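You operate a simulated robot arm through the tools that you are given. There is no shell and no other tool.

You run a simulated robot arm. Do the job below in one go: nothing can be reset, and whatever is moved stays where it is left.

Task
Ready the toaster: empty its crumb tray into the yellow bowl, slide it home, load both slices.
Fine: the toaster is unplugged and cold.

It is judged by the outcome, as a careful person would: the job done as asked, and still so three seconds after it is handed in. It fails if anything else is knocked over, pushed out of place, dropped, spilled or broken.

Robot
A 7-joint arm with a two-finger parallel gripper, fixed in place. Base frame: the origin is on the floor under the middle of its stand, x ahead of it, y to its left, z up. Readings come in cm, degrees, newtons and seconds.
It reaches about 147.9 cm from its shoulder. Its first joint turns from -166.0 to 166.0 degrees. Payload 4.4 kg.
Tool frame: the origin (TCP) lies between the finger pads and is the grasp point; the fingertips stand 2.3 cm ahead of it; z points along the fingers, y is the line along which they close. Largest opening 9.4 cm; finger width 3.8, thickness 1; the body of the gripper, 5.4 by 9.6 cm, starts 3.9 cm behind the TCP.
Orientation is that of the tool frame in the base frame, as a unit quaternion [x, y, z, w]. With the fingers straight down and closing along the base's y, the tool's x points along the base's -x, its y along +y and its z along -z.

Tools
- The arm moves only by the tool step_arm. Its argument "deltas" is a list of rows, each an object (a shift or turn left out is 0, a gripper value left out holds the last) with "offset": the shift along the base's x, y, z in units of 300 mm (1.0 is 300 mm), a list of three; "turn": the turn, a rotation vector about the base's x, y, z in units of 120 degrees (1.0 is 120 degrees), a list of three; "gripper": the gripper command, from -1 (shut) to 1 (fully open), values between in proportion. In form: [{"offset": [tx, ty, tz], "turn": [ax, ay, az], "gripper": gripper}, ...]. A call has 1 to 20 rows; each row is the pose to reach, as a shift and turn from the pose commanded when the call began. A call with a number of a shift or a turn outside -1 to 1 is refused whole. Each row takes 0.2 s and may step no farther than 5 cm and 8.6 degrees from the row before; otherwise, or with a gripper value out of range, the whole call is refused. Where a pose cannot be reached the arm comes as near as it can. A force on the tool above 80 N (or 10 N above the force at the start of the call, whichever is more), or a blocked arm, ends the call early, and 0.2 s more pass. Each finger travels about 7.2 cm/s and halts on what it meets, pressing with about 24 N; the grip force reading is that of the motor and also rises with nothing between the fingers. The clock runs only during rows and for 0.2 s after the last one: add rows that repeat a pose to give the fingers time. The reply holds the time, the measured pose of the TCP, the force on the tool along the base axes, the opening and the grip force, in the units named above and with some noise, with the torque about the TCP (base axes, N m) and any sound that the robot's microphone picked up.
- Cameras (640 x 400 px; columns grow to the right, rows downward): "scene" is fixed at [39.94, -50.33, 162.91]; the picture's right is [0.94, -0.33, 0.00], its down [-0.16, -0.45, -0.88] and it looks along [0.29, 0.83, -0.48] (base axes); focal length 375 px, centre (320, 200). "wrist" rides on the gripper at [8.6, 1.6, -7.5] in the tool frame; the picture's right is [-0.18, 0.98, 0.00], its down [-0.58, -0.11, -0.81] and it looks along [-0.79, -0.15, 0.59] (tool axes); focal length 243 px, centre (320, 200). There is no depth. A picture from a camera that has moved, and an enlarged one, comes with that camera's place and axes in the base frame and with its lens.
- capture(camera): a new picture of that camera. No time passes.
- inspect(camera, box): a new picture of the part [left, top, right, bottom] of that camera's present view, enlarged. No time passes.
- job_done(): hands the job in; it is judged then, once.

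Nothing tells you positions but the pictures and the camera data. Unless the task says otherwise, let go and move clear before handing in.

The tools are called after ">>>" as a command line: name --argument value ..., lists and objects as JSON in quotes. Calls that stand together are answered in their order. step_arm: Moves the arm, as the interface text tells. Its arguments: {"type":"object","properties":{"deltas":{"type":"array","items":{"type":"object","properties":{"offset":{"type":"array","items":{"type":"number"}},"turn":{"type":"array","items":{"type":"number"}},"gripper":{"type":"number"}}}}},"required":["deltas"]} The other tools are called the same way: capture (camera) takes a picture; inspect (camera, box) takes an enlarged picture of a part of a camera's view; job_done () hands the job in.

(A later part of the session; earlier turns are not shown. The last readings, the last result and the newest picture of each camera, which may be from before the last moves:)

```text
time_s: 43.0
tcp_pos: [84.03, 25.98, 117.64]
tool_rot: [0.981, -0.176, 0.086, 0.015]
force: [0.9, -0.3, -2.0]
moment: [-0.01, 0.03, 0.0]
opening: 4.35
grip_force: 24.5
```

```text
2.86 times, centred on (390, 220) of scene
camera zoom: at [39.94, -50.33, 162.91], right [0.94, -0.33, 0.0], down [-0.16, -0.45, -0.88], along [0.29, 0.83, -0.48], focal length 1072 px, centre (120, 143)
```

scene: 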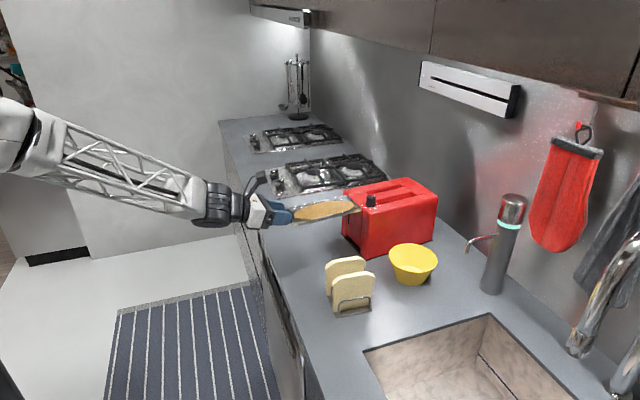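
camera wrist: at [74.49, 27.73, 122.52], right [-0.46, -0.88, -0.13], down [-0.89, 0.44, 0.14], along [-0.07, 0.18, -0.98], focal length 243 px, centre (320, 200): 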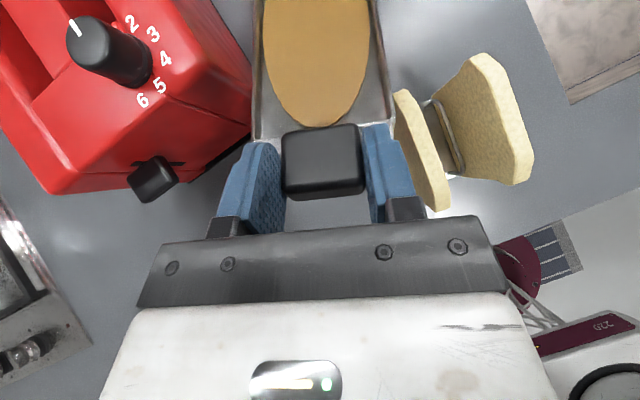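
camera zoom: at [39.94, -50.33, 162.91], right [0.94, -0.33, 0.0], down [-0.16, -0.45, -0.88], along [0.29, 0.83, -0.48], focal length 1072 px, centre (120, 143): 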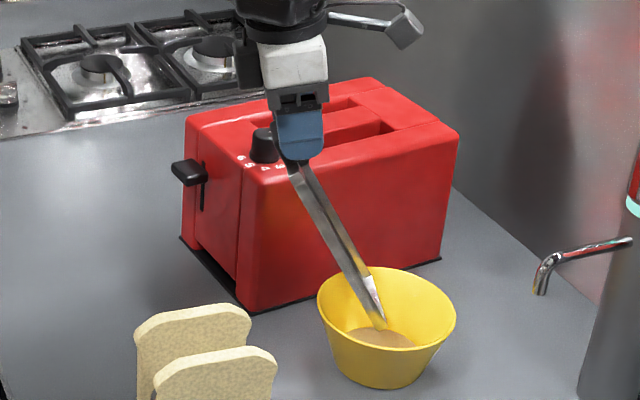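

The lip is inside the bowl and crumbs lie in its bottom. I'll check the tray face with the wrist camera.

>>> capture --camera "wrist"

>>> inspect --camera "scene" --box '[370, 205, 440, 285]'

```text
taken
camera wrist: at [90.18, 21.95, 126.48], right [-0.51, -0.86, -0.03], down [-0.63, 0.35, 0.69], along [-0.58, 0.37, -0.72], focal length 243 px, centre (320, 200)
```

wrist: 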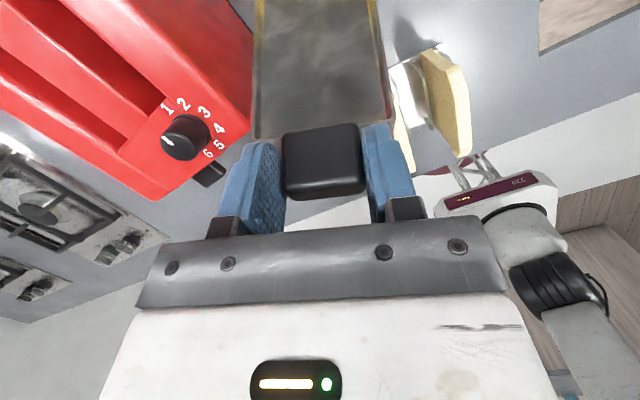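

```text
5.00 times, centred on (405, 245) of scene
camera zoom: at [39.94, -50.33, 162.91], right [0.94, -0.33, 0.0], down [-0.16, -0.45, -0.88], along [0.29, 0.83, -0.48], focal length 1876 px, centre (-105, -25)
```

zoom: 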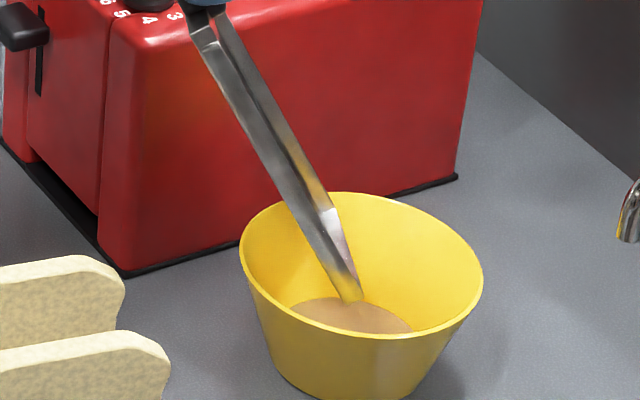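

The visible part of the tray is bare metal now. I'll tilt closer to vertical to make sure nothing is left, watching overhead clearance.

>>> step_arm --deltas '[{"offset": [0.0447, -0.0165, 0.019], "turn": [0.01157, 0.03127, 0]}, {"offset": [0.0907, -0.0336, 0.035], "turn": [0.02313, 0.06253, 0]}, {"offset": [0.1376, -0.0509, 0.047], "turn": [0.0347, 0.0938, 0]}, {"offset": [0.1854, -0.0686, 0.056], "turn": [0.04627, 0.12507, 0]}, {"offset": [0.1854, -0.0686, 0.056], "turn": [0.04627, 0.12507, 0]}]'

>>> capture --camera "scene"

>>> inspect --camera "scene" --box '[370, 205, 440, 285]'

```text
time_s: 44.2
tcp_pos: [89.63, 23.98, 119.18]
tool_rot: [0.983, -0.176, -0.051, -0.01]
force: [0.2, 0.3, -1.4]
moment: [0.02, 0.01, 0.0]
opening: 4.35
grip_force: 24.5
```

```text
taken
```

scene: 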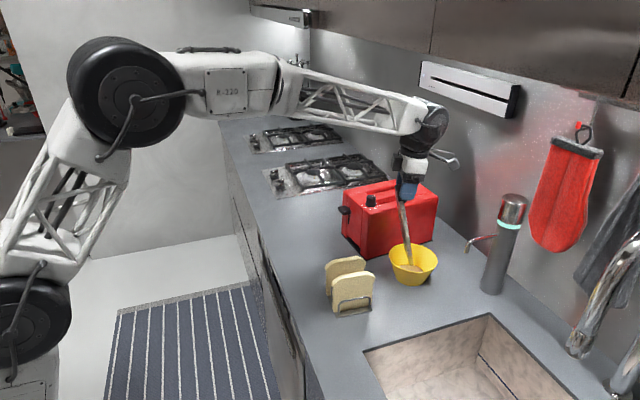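

```text
5.00 times, centred on (405, 245) of scene
camera zoom: at [39.94, -50.33, 162.91], right [0.94, -0.33, 0.0], down [-0.16, -0.45, -0.88], along [0.29, 0.83, -0.48], focal length 1876 px, centre (-105, -25)
```

zoom: 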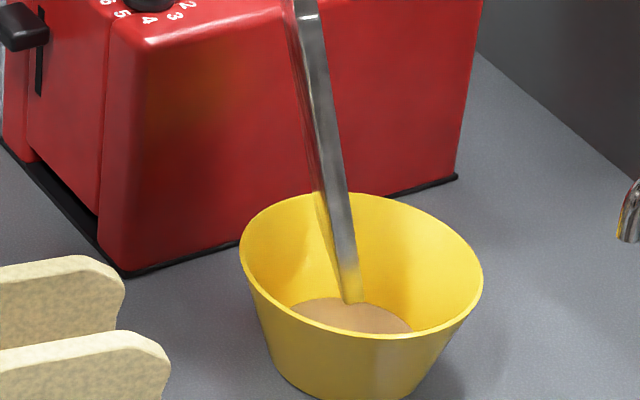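

The bowl level is steady. I'll finish to nearly vertical and hold for a moment to empty any remnant.

>>> step_arm --deltas '[{"offset": [0.0478, -0.0177, 0.0053], "turn": [0.01157, 0.03127, 0]}, {"offset": [0.0963, -0.0356, 0.0067], "turn": [0.02313, 0.06253, 0]}, {"offset": [0.1445, -0.0535, 0.0047], "turn": [0.0347, 0.0938, 0]}, {"offset": [0.1445, -0.0535, 0.0047], "turn": [0.0347, 0.0938, 0]}, {"offset": [0.1445, -0.0535, 0.0047], "turn": [0.0347, 0.0938, 0]}, {"offset": [0.1445, -0.0535, 0.0047], "turn": [0.0347, 0.0938, 0]}]'

>>> capture --camera "wrist"

>>> inspect --camera "scene" --box '[340, 130, 500, 290]'

```text
time_s: 45.6
tcp_pos: [94.09, 22.3, 119.42]
tool_rot: [0.972, -0.174, -0.154, -0.029]
force: [0.0, 0.1, -1.5]
moment: [-0.03, -0.06, 0.02]
opening: 4.37
grip_force: 23.7
```

```text
taken
camera wrist: at [103.33, 17.13, 123.76], right [-0.51, -0.86, 0.06], down [-0.25, 0.21, 0.95], along [-0.83, 0.46, -0.32], focal length 243 px, centre (320, 200)
```

wrist: 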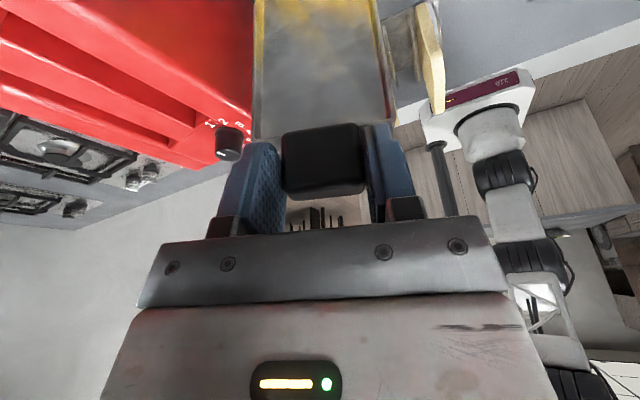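

```text
2.50 times, centred on (420, 210) of scene
camera zoom: at [39.94, -50.33, 162.91], right [0.94, -0.33, 0.0], down [-0.16, -0.45, -0.88], along [0.29, 0.83, -0.48], focal length 938 px, centre (70, 175)
```

zoom: 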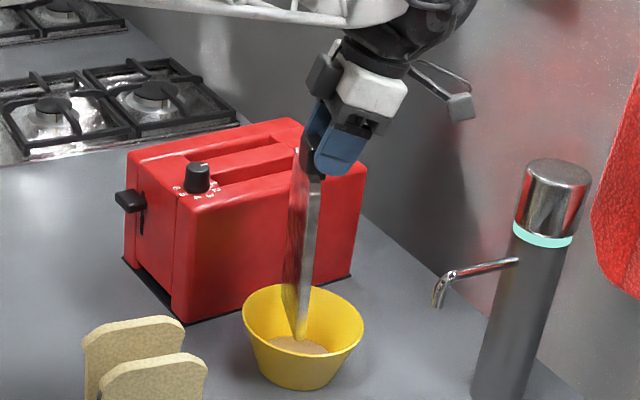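

The tray looks empty. I'll raise it out of the bowl and reverse the rotation back to level.

>>> step_arm --deltas '[{"offset": [0, 0, 0.05]}, {"offset": [0, 0, 0.1]}, {"offset": [-0.0966, 0.0358, 0.1217], "turn": [-0.02313, -0.06253, 0]}, {"offset": [-0.1923, 0.0712, 0.1417], "turn": [-0.04627, -0.12507, 0]}, {"offset": [-0.2852, 0.1055, 0.145], "turn": [-0.0694, -0.1876, 0]}, {"offset": [-0.3734, 0.1381, 0.1383], "turn": [-0.09253, -0.25013, 0]}, {"offset": [-0.4556, 0.1686, 0.1183], "turn": [-0.11567, -0.31267, 0]}, {"offset": [-0.5297, 0.196, 0.085], "turn": [-0.1388, -0.3752, 0]}, {"offset": [-0.5948, 0.2201, 0.0417], "turn": [-0.16193, -0.43773, 0]}, {"offset": [-0.6489, 0.2401, -0.0117], "turn": [-0.18507, -0.50027, 0]}, {"offset": [-0.6917, 0.2559, -0.0683], "turn": [-0.2082, -0.5628, 0]}, {"offset": [-0.7217, 0.267, -0.135], "turn": [-0.23133, -0.62533, 0]}, {"offset": [-0.7389, 0.2734, -0.2317], "turn": [-0.25443, -0.68783, 0]}, {"offset": [-0.7389, 0.2734, -0.2317], "turn": [-0.25443, -0.68783, 0]}]'

>>> capture --camera "scene"

>>> inspect --camera "scene" --box '[280, 170, 440, 290]'

```text
time_s: 48.6
tcp_pos: [71.81, 30.61, 112.34]
tool_rot: [0.806, -0.142, 0.566, 0.099]
force: [-0.9, -0.3, -2.0]
moment: [-0.02, 0.08, 0.01]
opening: 4.36
grip_force: 23.5
```

```text
taken
```

scene: 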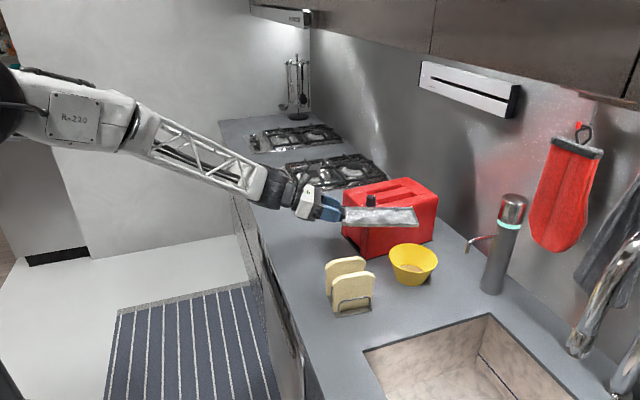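

```text
3.33 times, centred on (360, 230) of scene
camera zoom: at [39.94, -50.33, 162.91], right [0.94, -0.33, 0.0], down [-0.16, -0.45, -0.88], along [0.29, 0.83, -0.48], focal length 1251 px, centre (187, 100)
```

zoom: 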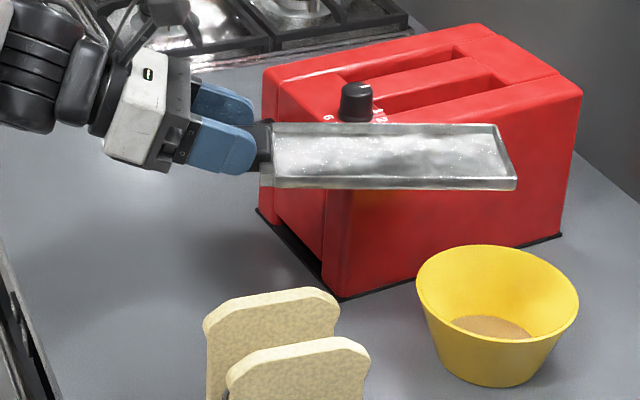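

The tray is clean and level, and the crumbs are all in the bowl. Now I'll retrace the path: swing back to the toaster's heading.

>>> step_arm --deltas '[{"offset": [-0.02, 0.004, 0], "turn": [0, 0, 0.0092]}, {"offset": [-0.065, 0.0128, 0], "turn": [0, 0, 0.03]}, {"offset": [-0.125, 0.0247, 0], "turn": [0, 0, 0.0577]}, {"offset": [-0.19, 0.0375, 0], "turn": [0, 0, 0.0878]}, {"offset": [-0.26, 0.0513, 0], "turn": [0, 0, 0.1201]}, {"offset": [-0.33, 0.0651, 0], "turn": [0, 0, 0.1524]}, {"offset": [-0.39, 0.077, 0], "turn": [0, 0, 0.1801]}, {"offset": [-0.435, 0.0858, 0], "turn": [0, 0, 0.2009]}, {"offset": [-0.451, 0.089, 0], "turn": [0, 0, 0.2083]}, {"offset": [-0.451, 0.089, 0], "turn": [0, 0, 0.2083]}]'

>>> capture --camera "wrist"

```text
time_s: 50.8
tcp_pos: [58.23, 33.35, 112.43]
tool_rot: [0.819, 0.034, 0.573, -0.024]
force: [0.6, -0.8, -0.9]
moment: [-0.04, 0.06, 0.02]
opening: 4.37
grip_force: 24.3
```

```text
taken
camera wrist: at [54.36, 31.38, 123.08], right [0.02, -0.98, -0.17], down [-0.96, 0.03, -0.27], along [0.27, 0.17, -0.95], focal length 243 px, centre (320, 200)
```

wrist: 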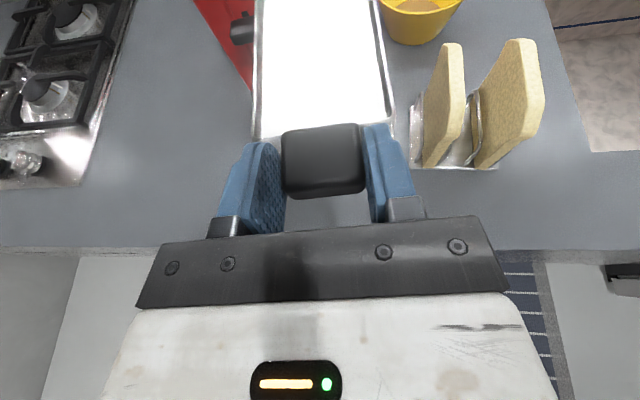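

The tray sits in the grip exactly as before. I'll descend, shift back in line with the toaster and lower to insertion height.

>>> step_arm --deltas '[{"offset": [0, 0, -0.05]}, {"offset": [0, 0, -0.12]}, {"offset": [0, 0, -0.2]}, {"offset": [0, 0, -0.28]}, {"offset": [0, 0, -0.36]}, {"offset": [0, 0, -0.42]}, {"offset": [0, 0.02, -0.45]}, {"offset": [0.01, 0.06, -0.45]}, {"offset": [0.02, 0.12, -0.45]}, {"offset": [0.03, 0.17, -0.45]}, {"offset": [0.03, 0.195, -0.45]}, {"offset": [0.03, 0.2, -0.46]}, {"offset": [0.03, 0.2, -0.5]}, {"offset": [0.03, 0.2, -0.55]}, {"offset": [0.03, 0.2, -0.6]}, {"offset": [0.03, 0.2, -0.63]}, {"offset": [0.03, 0.2, -0.64]}, {"offset": [0.03, 0.2, -0.64]}]'

>>> inspect --camera "scene" --box '[290, 215, 386, 275]'

>>> capture --camera "wrist"

```text
time_s: 54.6
tcp_pos: [59.14, 39.32, 93.19]
tool_rot: [0.819, 0.035, 0.573, -0.024]
force: [0.4, -0.1, -1.1]
moment: [-0.01, 0.08, 0.0]
opening: 4.35
grip_force: 23.9
```

```text
6.67 times, centred on (338, 245) of scene
camera zoom: at [39.94, -50.33, 162.91], right [0.94, -0.33, 0.0], down [-0.16, -0.45, -0.88], along [0.29, 0.83, -0.48], focal length 2501 px, centre (200, -100)
```

zoom: 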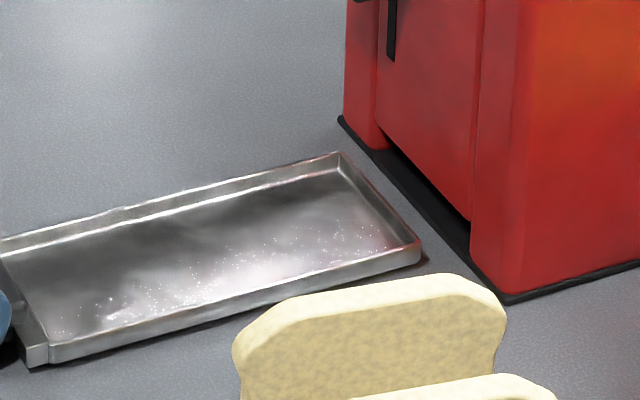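

```text
taken
camera wrist: at [55.2, 37.26, 103.85], right [0.02, -0.98, -0.17], down [-0.96, 0.03, -0.27], along [0.27, 0.17, -0.95], focal length 243 px, centre (320, 200)
```

wrist: 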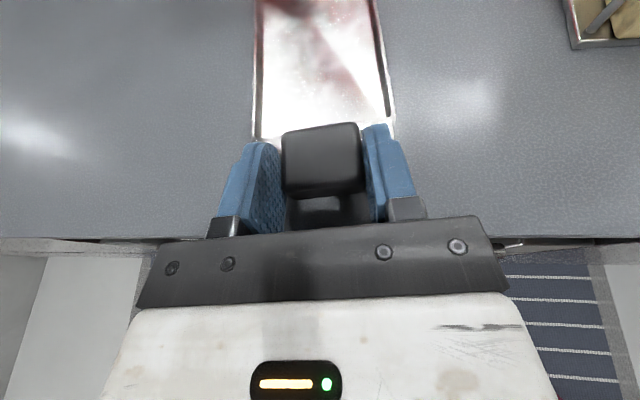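

Aligned with the opening. I'll start sliding it in gently and check forces.

>>> step_arm --deltas '[{"offset": [0.0167, 0.0014, 0]}, {"offset": [0.04, 0.0034, 0]}, {"offset": [0.0667, 0.0057, 0]}, {"offset": [0.09, 0.0077, 0]}, {"offset": [0.1133, 0.0097, 0]}, {"offset": [0.1333, 0.0114, 0]}, {"offset": [0.1333, 0.0114, 0]}]'

>>> inspect --camera "scene" --box '[290, 215, 386, 275]'

```text
time_s: 56.2
tcp_pos: [63.1, 39.6, 93.37]
tool_rot: [0.819, 0.034, 0.573, -0.024]
force: [0.1, -0.6, -0.8]
moment: [-0.02, 0.05, 0.03]
opening: 4.34
grip_force: 23.5
```

```text
6.67 times, centred on (338, 245) of scene
camera zoom: at [39.94, -50.33, 162.91], right [0.94, -0.33, 0.0], down [-0.16, -0.45, -0.88], along [0.29, 0.83, -0.48], focal length 2501 px, centre (200, -100)
```

zoom: 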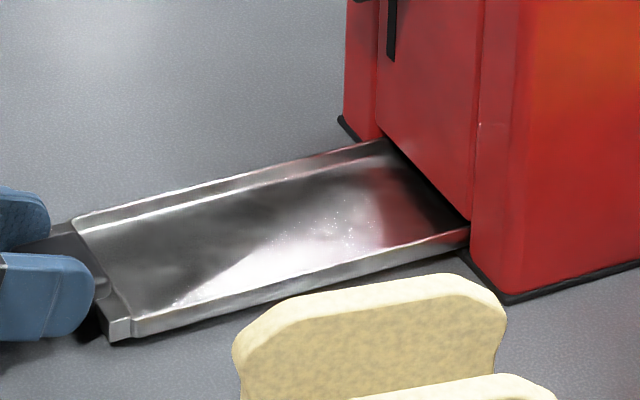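

The tray's end has entered the opening cleanly with no resistance. I'll continue pushing it in.

>>> step_arm --deltas '[{"offset": [0.0167, 0.0014, 0]}, {"offset": [0.04, 0.0034, 0]}, {"offset": [0.0667, 0.0057, 0]}, {"offset": [0.0967, 0.0083, 0]}, {"offset": [0.1267, 0.0109, 0]}, {"offset": [0.1567, 0.0135, 0]}, {"offset": [0.1867, 0.016, 0]}, {"offset": [0.2167, 0.0186, 0]}, {"offset": [0.2467, 0.0212, 0]}, {"offset": [0.2733, 0.0235, 0]}, {"offset": [0.2967, 0.0255, 0]}, {"offset": [0.31, 0.0266, 0]}, {"offset": [0.31, 0.0266, 0]}]'

>>> step_arm --deltas '[{"offset": [0.0167, 0.0014, 0]}, {"offset": [0.04, 0.0034, 0]}, {"offset": [0.0667, 0.0057, 0]}, {"offset": [0.0967, 0.0083, 0]}, {"offset": [0.1267, 0.0109, 0]}, {"offset": [0.15, 0.0129, 0]}, {"offset": [0.1667, 0.0143, 0]}, {"offset": [0.1667, 0.0143, 0]}]'

>>> capture --camera "wrist"

>>> inspect --camera "scene" --box '[310, 170, 450, 275]'

```text
time_s: 59.0
tcp_pos: [72.42, 40.51, 93.15]
tool_rot: [0.819, 0.034, 0.572, -0.024]
force: [0.5, -0.3, -1.1]
moment: [0.02, 0.13, 0.02]
opening: 4.34
grip_force: 24.0
```

```text
time_s: 60.8
tcp_pos: [77.51, 40.84, 93.4]
tool_rot: [0.819, 0.034, 0.573, -0.024]
force: [0.7, -0.3, -1.2]
moment: [0.0, 0.1, 0.01]
opening: 4.36
grip_force: 24.3
```

```text
taken
camera wrist: at [73.57, 38.88, 104.02], right [0.02, -0.98, -0.17], down [-0.96, 0.03, -0.27], along [0.27, 0.17, -0.95], focal length 243 px, centre (320, 200)
```

wrist: 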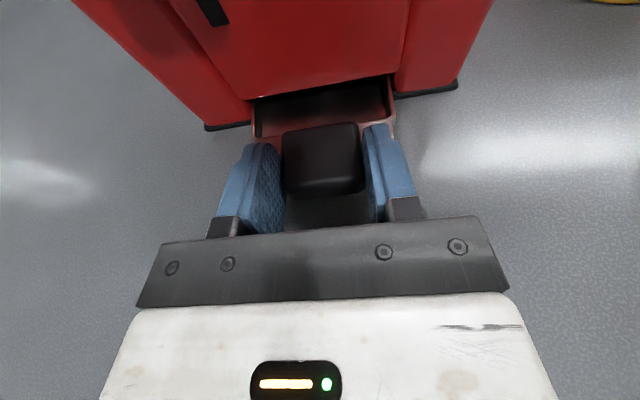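

```text
3.81 times, centred on (380, 222) of scene
camera zoom: at [39.94, -50.33, 162.91], right [0.94, -0.33, 0.0], down [-0.16, -0.45, -0.88], along [0.29, 0.83, -0.48], focal length 1429 px, centre (91, 114)
```

zoom: 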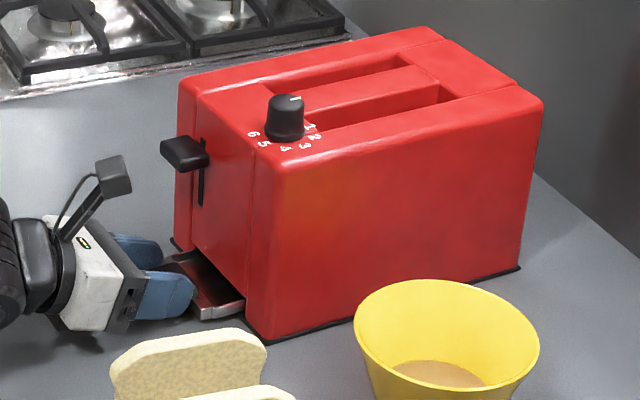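

Sliding in smoothly. I'll take it to about the original position, then probe for the end stop in tiny steps so as not to push the toaster.

>>> step_arm --deltas '[{"offset": [0.0167, 0.0014, 0]}, {"offset": [0.0367, 0.0031, 0]}, {"offset": [0.0567, 0.0049, 0]}, {"offset": [0.0733, 0.0063, 0]}, {"offset": [0.0867, 0.0074, 0]}, {"offset": [0.0967, 0.0083, 0]}, {"offset": [0.0967, 0.0083, 0]}]'

>>> inspect --camera "scene" --box '[335, 220, 391, 260]'

>>> capture --camera "wrist"

```text
time_s: 62.4
tcp_pos: [80.29, 41.13, 93.26]
tool_rot: [0.818, 0.034, 0.573, -0.024]
force: [-1.0, 0.4, -1.3]
moment: [-0.01, 0.06, -0.02]
opening: 4.39
grip_force: 23.8
```

```text
10.00 times, centred on (363, 240) of scene
camera zoom: at [39.94, -50.33, 162.91], right [0.94, -0.33, 0.0], down [-0.16, -0.45, -0.88], along [0.29, 0.83, -0.48], focal length 3752 px, centre (-110, -200)
```

zoom: 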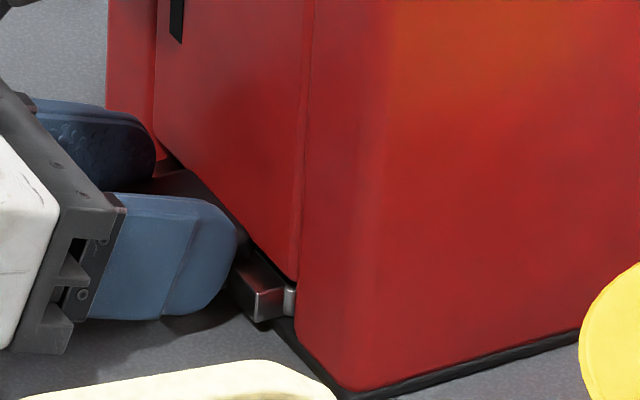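

```text
taken
camera wrist: at [76.4, 39.1, 103.89], right [0.02, -0.98, -0.17], down [-0.96, 0.03, -0.27], along [0.27, 0.17, -0.95], focal length 243 px, centre (320, 200)
```

wrist: 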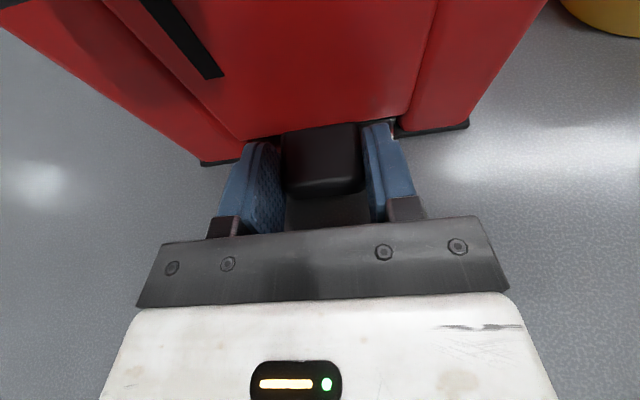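

The toaster hasn't budged and the tray is ~4 mm short of its starting position. I'll go on in millimetre steps.

>>> step_arm --deltas '[{"offset": [0.005, 0.0004, 0]}, {"offset": [0.01, 0.0009, 0]}, {"offset": [0.0133, 0.0011, 0]}, {"offset": [0.0133, 0.0011, 0]}]'

>>> step_arm --deltas '[{"offset": [0.004, 0.0003, 0]}, {"offset": [0.004, 0.0003, 0]}]'

>>> inspect --camera "scene" --box '[335, 220, 391, 260]'

```text
time_s: 63.4
tcp_pos: [80.7, 41.15, 93.2]
tool_rot: [0.818, 0.035, 0.573, -0.024]
force: [-0.5, 0.2, -0.7]
moment: [-0.01, 0.11, 0.01]
opening: 4.35
grip_force: 24.1
```

```text
time_s: 64.0
tcp_pos: [80.81, 41.12, 93.11]
tool_rot: [0.818, 0.034, 0.573, -0.024]
force: [-2.6, -0.3, 0.2]
moment: [0.03, 0.0, 0.01]
opening: 4.35
grip_force: 23.9
```

```text
10.00 times, centred on (363, 240) of scene
camera zoom: at [39.94, -50.33, 162.91], right [0.94, -0.33, 0.0], down [-0.16, -0.45, -0.88], along [0.29, 0.83, -0.48], focal length 3752 px, centre (-110, -200)
```

zoom: 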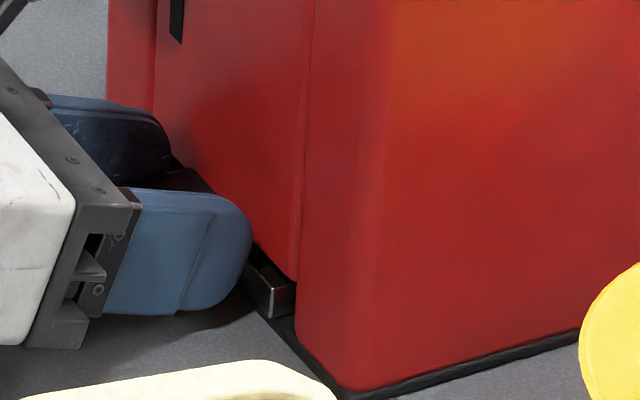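

Resistance of ~2.6 N has appeared, and the tray is slightly further in than it began. One more sub-millimetre nudge will confirm it's at the stop.

>>> step_arm --deltas '[{"offset": [0.0025, 0.0002, 0]}, {"offset": [0.0025, 0.0002, 0]}]'

>>> capture --camera "wrist"

```text
time_s: 64.6
tcp_pos: [80.8, 41.23, 93.25]
tool_rot: [0.818, 0.034, 0.573, -0.024]
force: [-12.8, -4.1, -2.0]
moment: [-0.13, 0.58, 0.02]
opening: 4.37
grip_force: 24.5
```

```text
taken
camera wrist: at [77.03, 39.16, 103.9], right [0.02, -0.98, -0.17], down [-0.96, 0.03, -0.27], along [0.27, 0.17, -0.95], focal length 243 px, centre (320, 200)
```

wrist: 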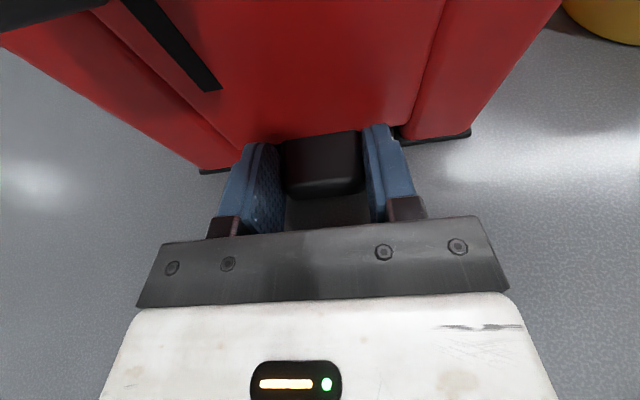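

12.8 N at once—the tray is firmly home. I'll ease off the push, open the fingers and back straight away.

>>> step_arm --deltas '[{"offset": [-0.003, -0.0003, 0]}, {"offset": [-0.003, -0.0003, 0]}, {"offset": [-0.003, -0.0003, 0], "gripper": 0.5}, {"offset": [-0.003, -0.0003, 0], "gripper": 0.5}, {"offset": [-0.003, -0.0003, 0], "gripper": 0.5}]'

>>> step_arm --deltas '[{"offset": [-0.02, -0.0017, 0.002]}, {"offset": [-0.06, -0.0051, 0.006]}, {"offset": [-0.12, -0.0103, 0.015]}, {"offset": [-0.2, -0.0171, 0.03]}, {"offset": [-0.3, -0.0257, 0.06]}, {"offset": [-0.4, -0.034, 0.12]}, {"offset": [-0.45, -0.038, 0.2]}, {"offset": [-0.5, -0.038, 0.3]}, {"offset": [-0.5, -0.038, 0.4]}, {"offset": [-0.5, -0.038, 0.5]}, {"offset": [-0.5, -0.038, 0.5]}]'

>>> inspect --camera "scene" --box '[310, 160, 470, 260]'

>>> capture --camera "wrist"

```text
time_s: 65.8
tcp_pos: [80.96, 41.12, 93.21]
tool_rot: [0.818, 0.035, 0.573, -0.024]
force: [-0.5, 0.1, 0.4]
moment: [-0.02, 0.01, 0.02]
opening: 7.04
grip_force: 0.0
```

```text
time_s: 68.2
tcp_pos: [65.75, 40.0, 108.3]
tool_rot: [0.819, 0.034, 0.572, -0.024]
force: [-0.3, -0.1, 0.2]
moment: [0.0, 0.04, -0.04]
opening: 7.04
grip_force: 0.1
```

```text
4.00 times, centred on (390, 210) of scene
camera zoom: at [39.94, -50.33, 162.91], right [0.94, -0.33, 0.0], down [-0.16, -0.45, -0.88], along [0.29, 0.83, -0.48], focal length 1501 px, centre (40, 160)
```

zoom: 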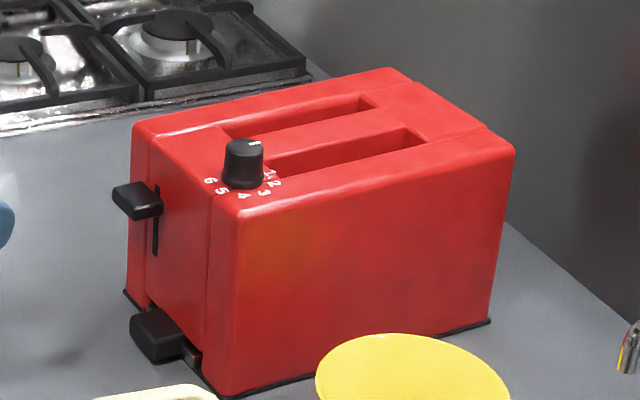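

```text
taken
camera wrist: at [61.91, 37.95, 119.06], right [0.02, -0.98, -0.17], down [-0.96, 0.03, -0.27], along [0.27, 0.17, -0.95], focal length 243 px, centre (320, 200)
```

wrist: 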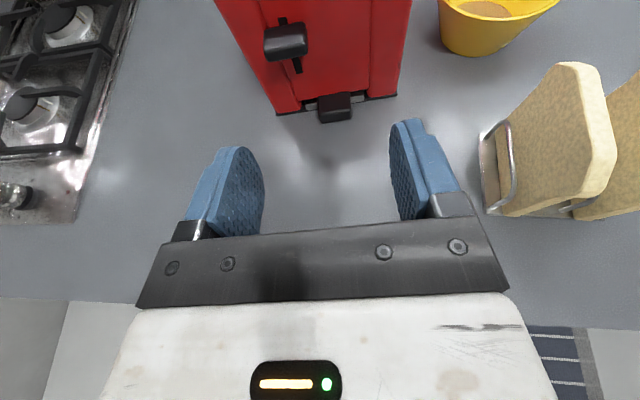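

The tray is home, handle where it belongs, toaster unmoved. Next come the slices: I'll move the camera above the bread rack to measure it.

>>> step_arm --deltas '[{"offset": [-0.03, -0.05, 0.08]}, {"offset": [-0.06, -0.15, 0.16]}, {"offset": [-0.08, -0.28, 0.24]}, {"offset": [-0.08, -0.42, 0.32]}, {"offset": [-0.08, -0.55, 0.38]}, {"offset": [-0.08, -0.62, 0.4]}, {"offset": [-0.08, -0.62, 0.4]}]'

>>> capture --camera "wrist"

>>> inspect --camera "wrist" --box '[230, 0, 430, 150]'

```text
time_s: 69.8
tcp_pos: [63.35, 21.36, 120.27]
tool_rot: [0.818, 0.034, 0.573, -0.024]
force: [-0.4, 0.2, -0.5]
moment: [-0.01, 0.03, 0.05]
opening: 7.06
grip_force: 0.1
```

```text
taken
camera wrist: at [59.53, 19.33, 130.85], right [0.02, -0.98, -0.17], down [-0.96, 0.03, -0.27], along [0.27, 0.17, -0.95], focal length 243 px, centre (320, 200)
```

wrist: 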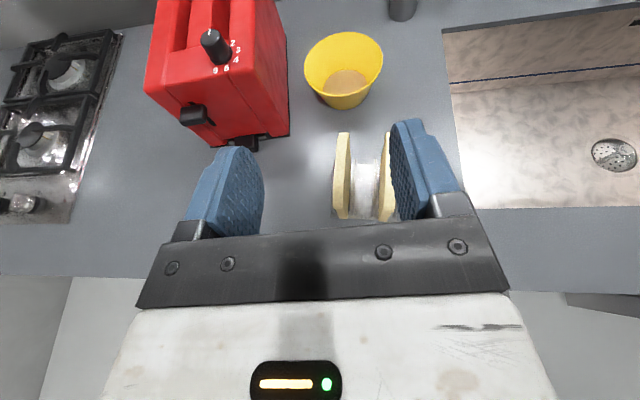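

```text
2.67 times, centred on (330, 75) of wrist
camera zoom: at [59.53, 19.33, 130.85], right [0.02, -0.98, -0.17], down [-0.96, 0.03, -0.27], along [0.27, 0.17, -0.95], focal length 647 px, centre (293, 533)
```

zoom: 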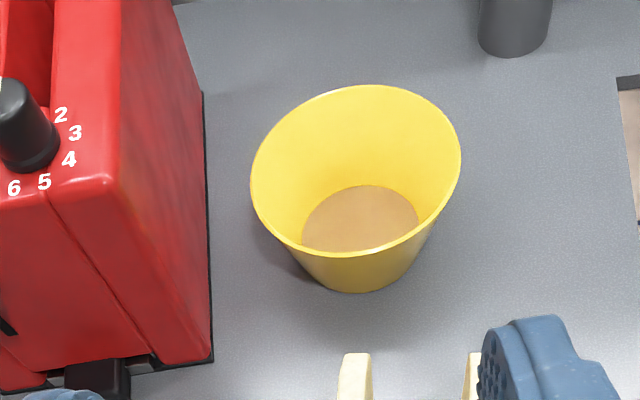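

>>> inspect --camera "wrist" --box '[320, 120, 410, 226]'

>>> inspect --camera "wrist" --box '[130, 0, 300, 150]'

```text
3.77 times, centred on (365, 173) of wrist
camera zoom: at [59.53, 19.33, 130.85], right [0.02, -0.98, -0.17], down [-0.96, 0.03, -0.27], along [0.27, 0.17, -0.95], focal length 916 px, centre (150, 302)
```

zoom: 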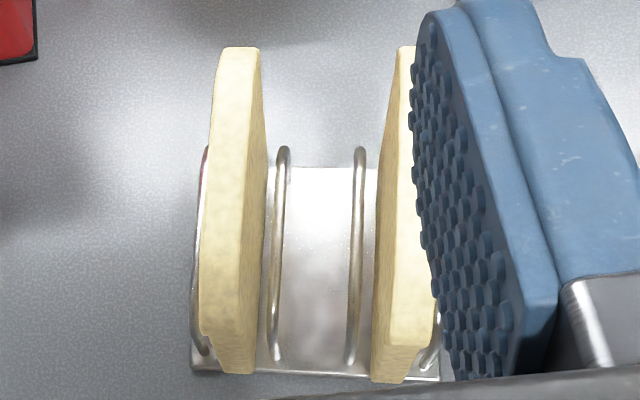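

```text
2.67 times, centred on (215, 75) of wrist
camera zoom: at [59.53, 19.33, 130.85], right [0.02, -0.98, -0.17], down [-0.96, 0.03, -0.27], along [0.27, 0.17, -0.95], focal length 647 px, centre (600, 533)
```

zoom: 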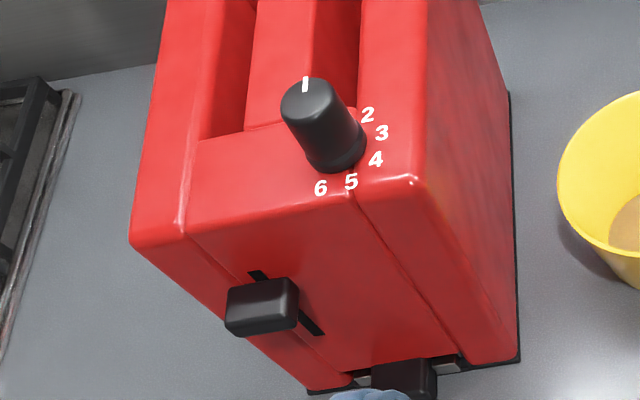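

>>> inspect --camera "wrist" --box '[325, 125, 365, 175]'

>>> inspect --camera "wrist" --box '[325, 175, 405, 225]'

>>> inspect --camera "scene" --box '[320, 250, 380, 290]'

>>> inspect --camera "scene" --box '[320, 280, 380, 320]'

```text
8.00 times, centred on (345, 150) of wrist
camera zoom: at [59.53, 19.33, 130.85], right [0.02, -0.98, -0.17], down [-0.96, 0.03, -0.27], along [0.27, 0.17, -0.95], focal length 1941 px, centre (120, 600)
```

zoom: 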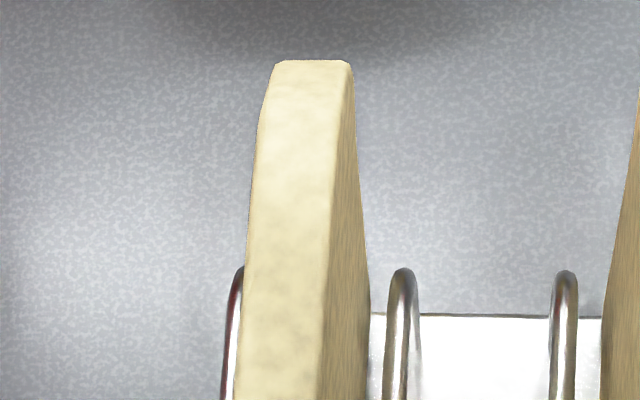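

```text
8.00 times, centred on (365, 200) of wrist
camera zoom: at [59.53, 19.33, 130.85], right [0.02, -0.98, -0.17], down [-0.96, 0.03, -0.27], along [0.27, 0.17, -0.95], focal length 1941 px, centre (-40, 200)
```

zoom: 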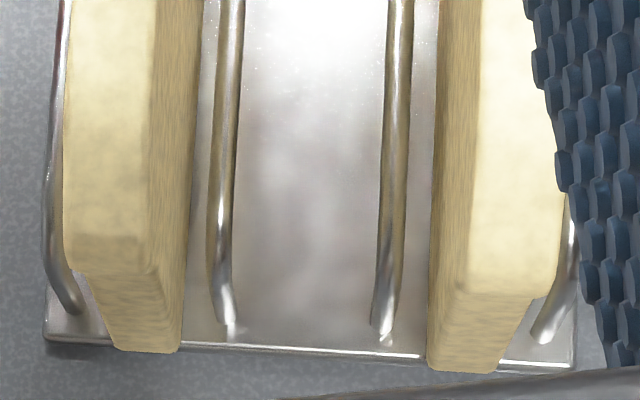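

```text
10.00 times, centred on (350, 270) of scene
camera zoom: at [39.94, -50.33, 162.91], right [0.94, -0.33, 0.0], down [-0.16, -0.45, -0.88], along [0.29, 0.83, -0.48], focal length 3752 px, centre (20, -500)
```

zoom: 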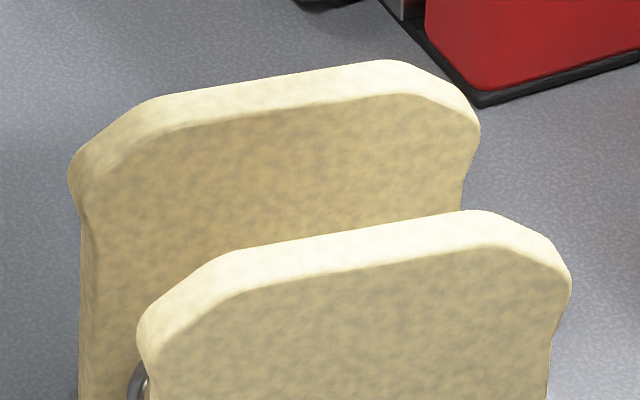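

```text
10.00 times, centred on (350, 300) of scene
camera zoom: at [39.94, -50.33, 162.91], right [0.94, -0.33, 0.0], down [-0.16, -0.45, -0.88], along [0.29, 0.83, -0.48], focal length 3752 px, centre (20, -800)
```

zoom: 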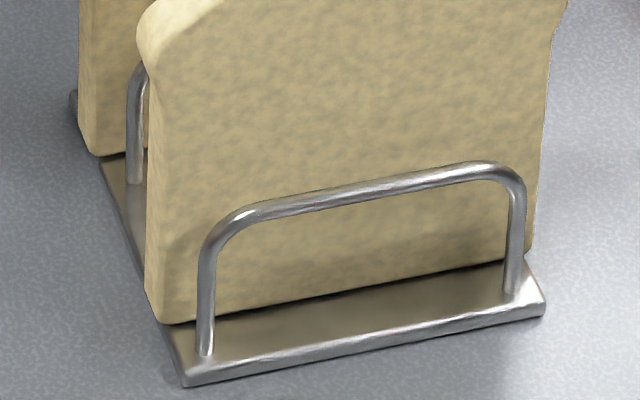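

Slices measured: each ~1.35 cm thick, tops at z≈101.9, centres near (72.2, 22.05) and (72.2, 15.7), yaw ≈ −4.5°; the toaster slots' centres are near (96.3, 45.6) and (96.2, 39.3), yaw +5°, ~2.8 cm wide. I'll turn the fingers straight down and narrow them above the first slice.

>>> step_arm --deltas '[{"offset": [0.02, 0.002, 0], "turn": [-0.0055, 0.0646, 0], "gripper": 0.064}, {"offset": [0.05, 0.004, 0], "turn": [-0.0111, 0.1292, 0]}, {"offset": [0.09, 0.007, 0], "turn": [-0.0166, 0.1937, 0]}, {"offset": [0.13, 0.01, 0], "turn": [-0.0221, 0.2583, 0]}, {"offset": [0.17, 0.013, 0], "turn": [-0.0277, 0.3229, 0]}, {"offset": [0.21, 0.016, 0], "turn": [-0.0332, 0.3875, 0]}, {"offset": [0.25, 0.02, 0], "turn": [-0.0387, 0.452, 0]}, {"offset": [0.28, 0.022, 0], "turn": [-0.0443, 0.5166, 0]}, {"offset": [0.295, 0.023, 0], "turn": [-0.0498, 0.5812, 0]}, {"offset": [0.295, 0.023, 0], "turn": [-0.0498, 0.5812, 0]}]'

>>> step_arm --deltas '[{"turn": [0, 0, -0.04]}, {"turn": [0, 0, -0.078]}, {"turn": [0, 0, -0.078]}]'

>>> capture --camera "scene"

>>> capture --camera "wrist"

```text
time_s: 72.0
tcp_pos: [72.2, 22.18, 120.12]
tool_rot: [0.999, 0.043, 0.0, 0.001]
force: [0.7, 0.2, 0.5]
moment: [0.02, 0.0, 0.03]
opening: 5.01
grip_force: 0.1
```

```text
time_s: 72.8
tcp_pos: [72.23, 22.02, 120.13]
tool_rot: [0.999, -0.039, 0.0, 0.001]
force: [0.3, -0.6, -0.3]
moment: [-0.01, 0.0, 0.01]
opening: 5.0
grip_force: 0.1
```

```text
taken
```

scene: 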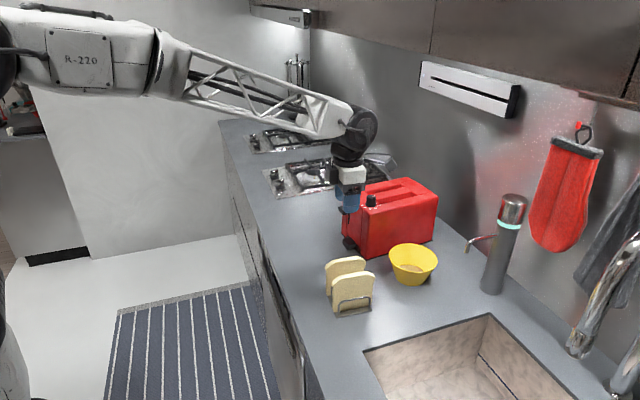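

```text
taken
camera wrist: at [80.8, 19.72, 127.66], right [-0.26, -0.97, 0.0], down [-0.57, 0.16, 0.81], along [-0.78, 0.21, -0.59], focal length 243 px, centre (320, 200)
```

wrist: 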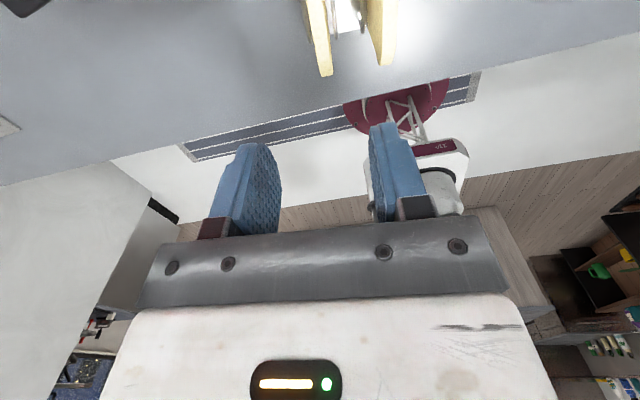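

Oriented correctly at −4.5°. I'll lower to just above the slice top and check the alignment.

>>> step_arm --deltas '[{"offset": [0, 0, -0.1]}, {"offset": [0, 0, -0.22]}, {"offset": [0, 0, -0.34]}, {"offset": [0, 0, -0.43]}, {"offset": [0, 0, -0.48]}, {"offset": [0, 0, -0.48]}]'

>>> capture --camera "wrist"

>>> inspect --camera "scene" --box '[310, 220, 400, 320]'

```text
time_s: 74.2
tcp_pos: [72.33, 22.19, 105.92]
tool_rot: [0.999, -0.04, 0.001, 0.001]
force: [-0.4, 1.2, -0.1]
moment: [0.01, 0.02, -0.01]
opening: 5.01
grip_force: 0.0
```

```text
taken
camera wrist: at [80.78, 19.73, 113.35], right [-0.26, -0.97, 0.0], down [-0.57, 0.16, 0.81], along [-0.78, 0.21, -0.59], focal length 243 px, centre (320, 200)
```

wrist: 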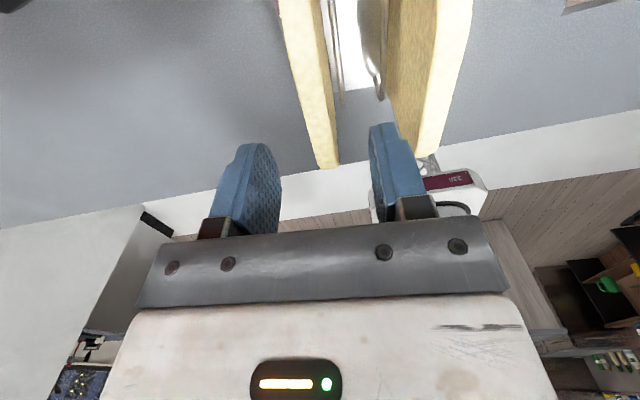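

```text
4.00 times, centred on (355, 270) of scene
camera zoom: at [39.94, -50.33, 162.91], right [0.94, -0.33, 0.0], down [-0.16, -0.45, -0.88], along [0.29, 0.83, -0.48], focal length 1501 px, centre (180, -80)
```

zoom: 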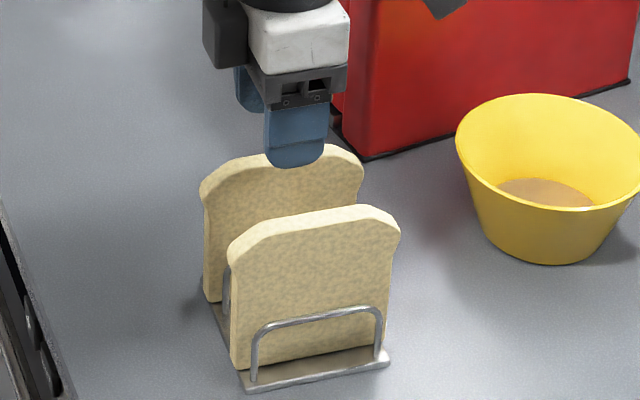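

>>> inspect --camera "wrist" --box '[270, 0, 400, 180]'

```text
2.22 times, centred on (335, 90) of wrist
camera zoom: at [80.78, 19.73, 113.35], right [-0.26, -0.97, 0.0], down [-0.57, 0.16, 0.81], along [-0.78, 0.21, -0.59], focal length 539 px, centre (287, 444)
```

zoom: 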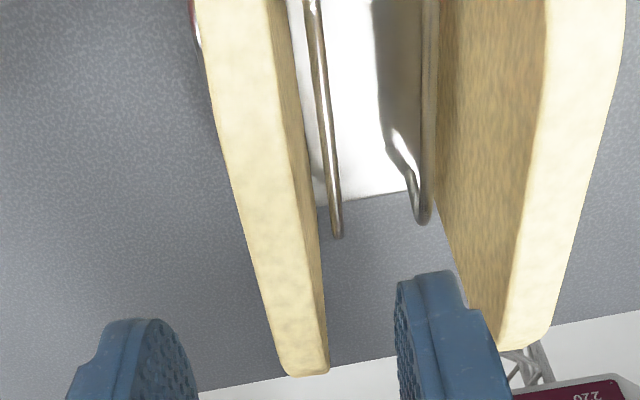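

The gripper midplane matches the slice within 1 mm. I'll lower so the fingertips overlap the top ~2 cm of the slice, and close.

>>> step_arm --deltas '[{"offset": [0, 0, -0.04]}, {"offset": [0, 0, -0.08]}, {"offset": [0, 0, -0.11]}, {"offset": [0, 0, -0.122]}, {"offset": [0, 0, -0.122]}]'

>>> step_arm --deltas '[{"gripper": -1}, {"gripper": -1}, {"gripper": -1}, {"gripper": -1}]'

>>> inspect --camera "scene" --box '[310, 220, 400, 320]'

>>> capture --camera "wrist"

```text
time_s: 75.4
tcp_pos: [72.16, 22.09, 101.99]
tool_rot: [0.999, -0.04, 0.0, 0.001]
force: [-0.1, 0.4, -1.2]
moment: [-0.01, 0.0, -0.01]
opening: 5.01
grip_force: 0.0
```

```text
time_s: 76.4
tcp_pos: [72.19, 22.01, 102.19]
tool_rot: [0.999, -0.04, -0.001, 0.001]
force: [-0.1, -0.4, 0.1]
moment: [0.06, -0.06, 0.02]
opening: 1.31
grip_force: 24.1
```

```text
4.00 times, centred on (355, 270) of scene
camera zoom: at [39.94, -50.33, 162.91], right [0.94, -0.33, 0.0], down [-0.16, -0.45, -0.88], along [0.29, 0.83, -0.48], focal length 1501 px, centre (180, -80)
```

zoom: 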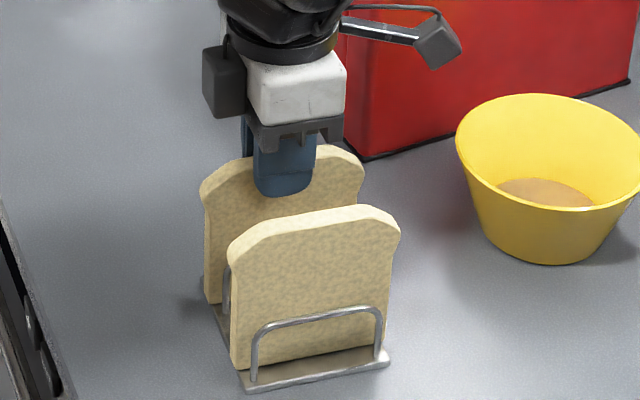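

```text
taken
camera wrist: at [80.77, 19.71, 109.62], right [-0.26, -0.97, 0.0], down [-0.57, 0.16, 0.81], along [-0.78, 0.21, -0.59], focal length 243 px, centre (320, 200)
```

wrist: 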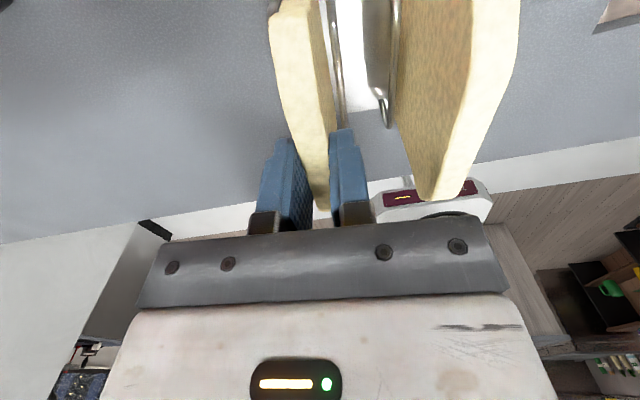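

Slice gripped (1.3 cm) at its centre. I'll lift it straight up out of the rack, slowly.

>>> step_arm --deltas '[{"offset": [0, 0, 0.02]}, {"offset": [0, 0, 0.06]}, {"offset": [0, 0, 0.11]}, {"offset": [0, 0, 0.17]}, {"offset": [0, 0, 0.23]}, {"offset": [0, 0, 0.3]}, {"offset": [0, 0, 0.38]}, {"offset": [0, 0, 0.47]}, {"offset": [0, 0, 0.56]}, {"offset": [0, 0, 0.65]}, {"offset": [0, 0, 0.71]}, {"offset": [0, 0, 0.75]}, {"offset": [0, 0, 0.75]}]'

>>> capture --camera "scene"

>>> inspect --camera "scene" --box '[300, 150, 460, 320]'

```text
time_s: 79.2
tcp_pos: [72.17, 22.01, 124.73]
tool_rot: [0.999, -0.039, 0.0, 0.001]
force: [-0.2, 0.3, -0.6]
moment: [-0.01, 0.0, 0.0]
opening: 1.33
grip_force: 24.1
```

```text
taken
```

scene: 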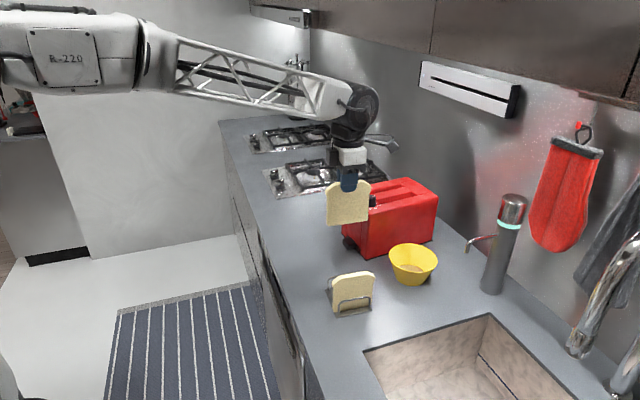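

```text
2.35 times, centred on (380, 235) of scene
camera zoom: at [39.94, -50.33, 162.91], right [0.94, -0.33, 0.0], down [-0.16, -0.45, -0.88], along [0.29, 0.83, -0.48], focal length 883 px, centre (179, 118)
```

zoom: 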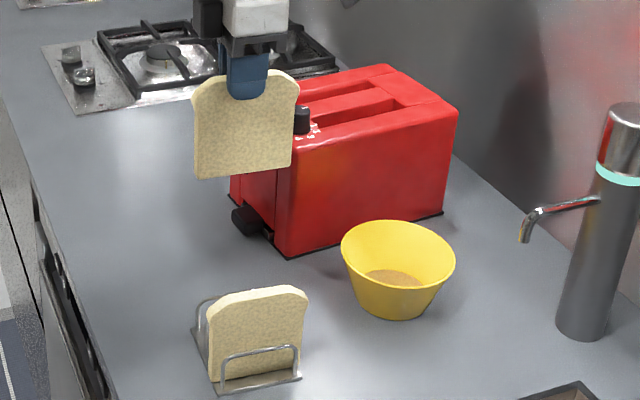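

The slice hangs straight and the second stays in the rack. I'll carry it over to the far slot, turning to the toaster's yaw on the way.

>>> step_arm --deltas '[{"offset": [0.0241, 0.0236, 0.01], "turn": [0, 0, 0.0024]}, {"offset": [0.0803, 0.0787, 0.033], "turn": [0, 0, 0.0079]}, {"offset": [0.1526, 0.1495, 0.033], "turn": [0, 0, 0.015]}, {"offset": [0.2329, 0.2282, 0.033], "turn": [0, 0, 0.023]}, {"offset": [0.3132, 0.3069, 0.033], "turn": [0, 0, 0.0309]}, {"offset": [0.4015, 0.3935, 0.033], "turn": [0, 0, 0.0396]}, {"offset": [0.4898, 0.4801, 0.033], "turn": [0, 0, 0.0483]}, {"offset": [0.5701, 0.5588, 0.033], "turn": [0, 0, 0.0562]}, {"offset": [0.6504, 0.6375, 0.033], "turn": [0, 0, 0.0642]}, {"offset": [0.7227, 0.7083, 0.033], "turn": [0, 0, 0.0713]}, {"offset": [0.7789, 0.7634, 0.033], "turn": [0, 0, 0.0768]}, {"offset": [0.803, 0.787, 0.033], "turn": [0, 0, 0.0792]}, {"offset": [0.803, 0.787, 0.033], "turn": [0, 0, 0.0792]}]'

>>> capture --camera "wrist"

>>> inspect --camera "scene" --box '[320, 110, 480, 260]'

```text
time_s: 82.0
tcp_pos: [96.53, 45.73, 125.8]
tool_rot: [0.999, 0.043, -0.001, 0.001]
force: [-1.4, 0.5, 0.1]
moment: [-0.02, 0.01, 0.01]
opening: 1.31
grip_force: 24.2
```

```text
taken
camera wrist: at [105.32, 44.87, 133.26], right [-0.1, -1.0, 0.0], down [-0.59, 0.06, 0.81], along [-0.8, 0.08, -0.59], focal length 243 px, centre (320, 200)
```

wrist: 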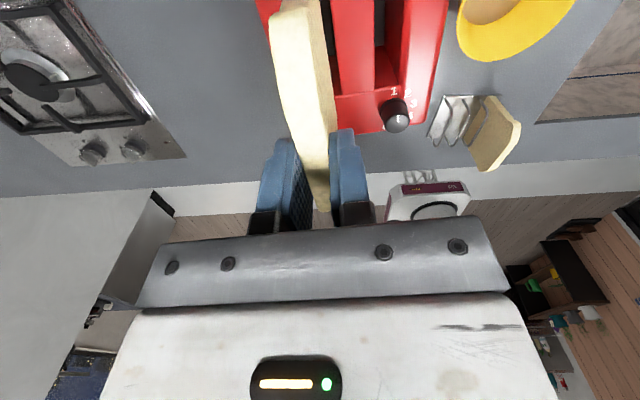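

```text
2.67 times, centred on (400, 185) of scene
camera zoom: at [39.94, -50.33, 162.91], right [0.94, -0.33, 0.0], down [-0.16, -0.45, -0.88], along [0.29, 0.83, -0.48], focal length 1000 px, centre (107, 240)
```

zoom: 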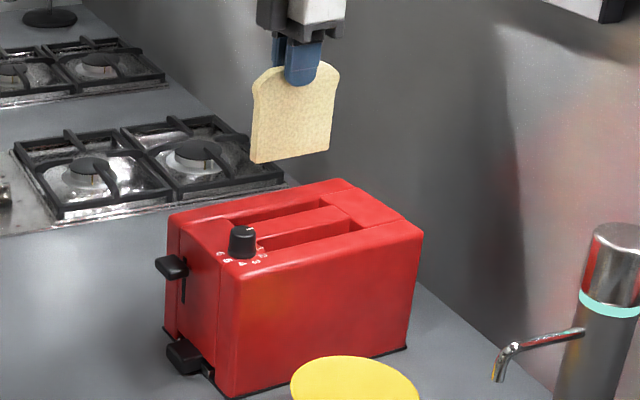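

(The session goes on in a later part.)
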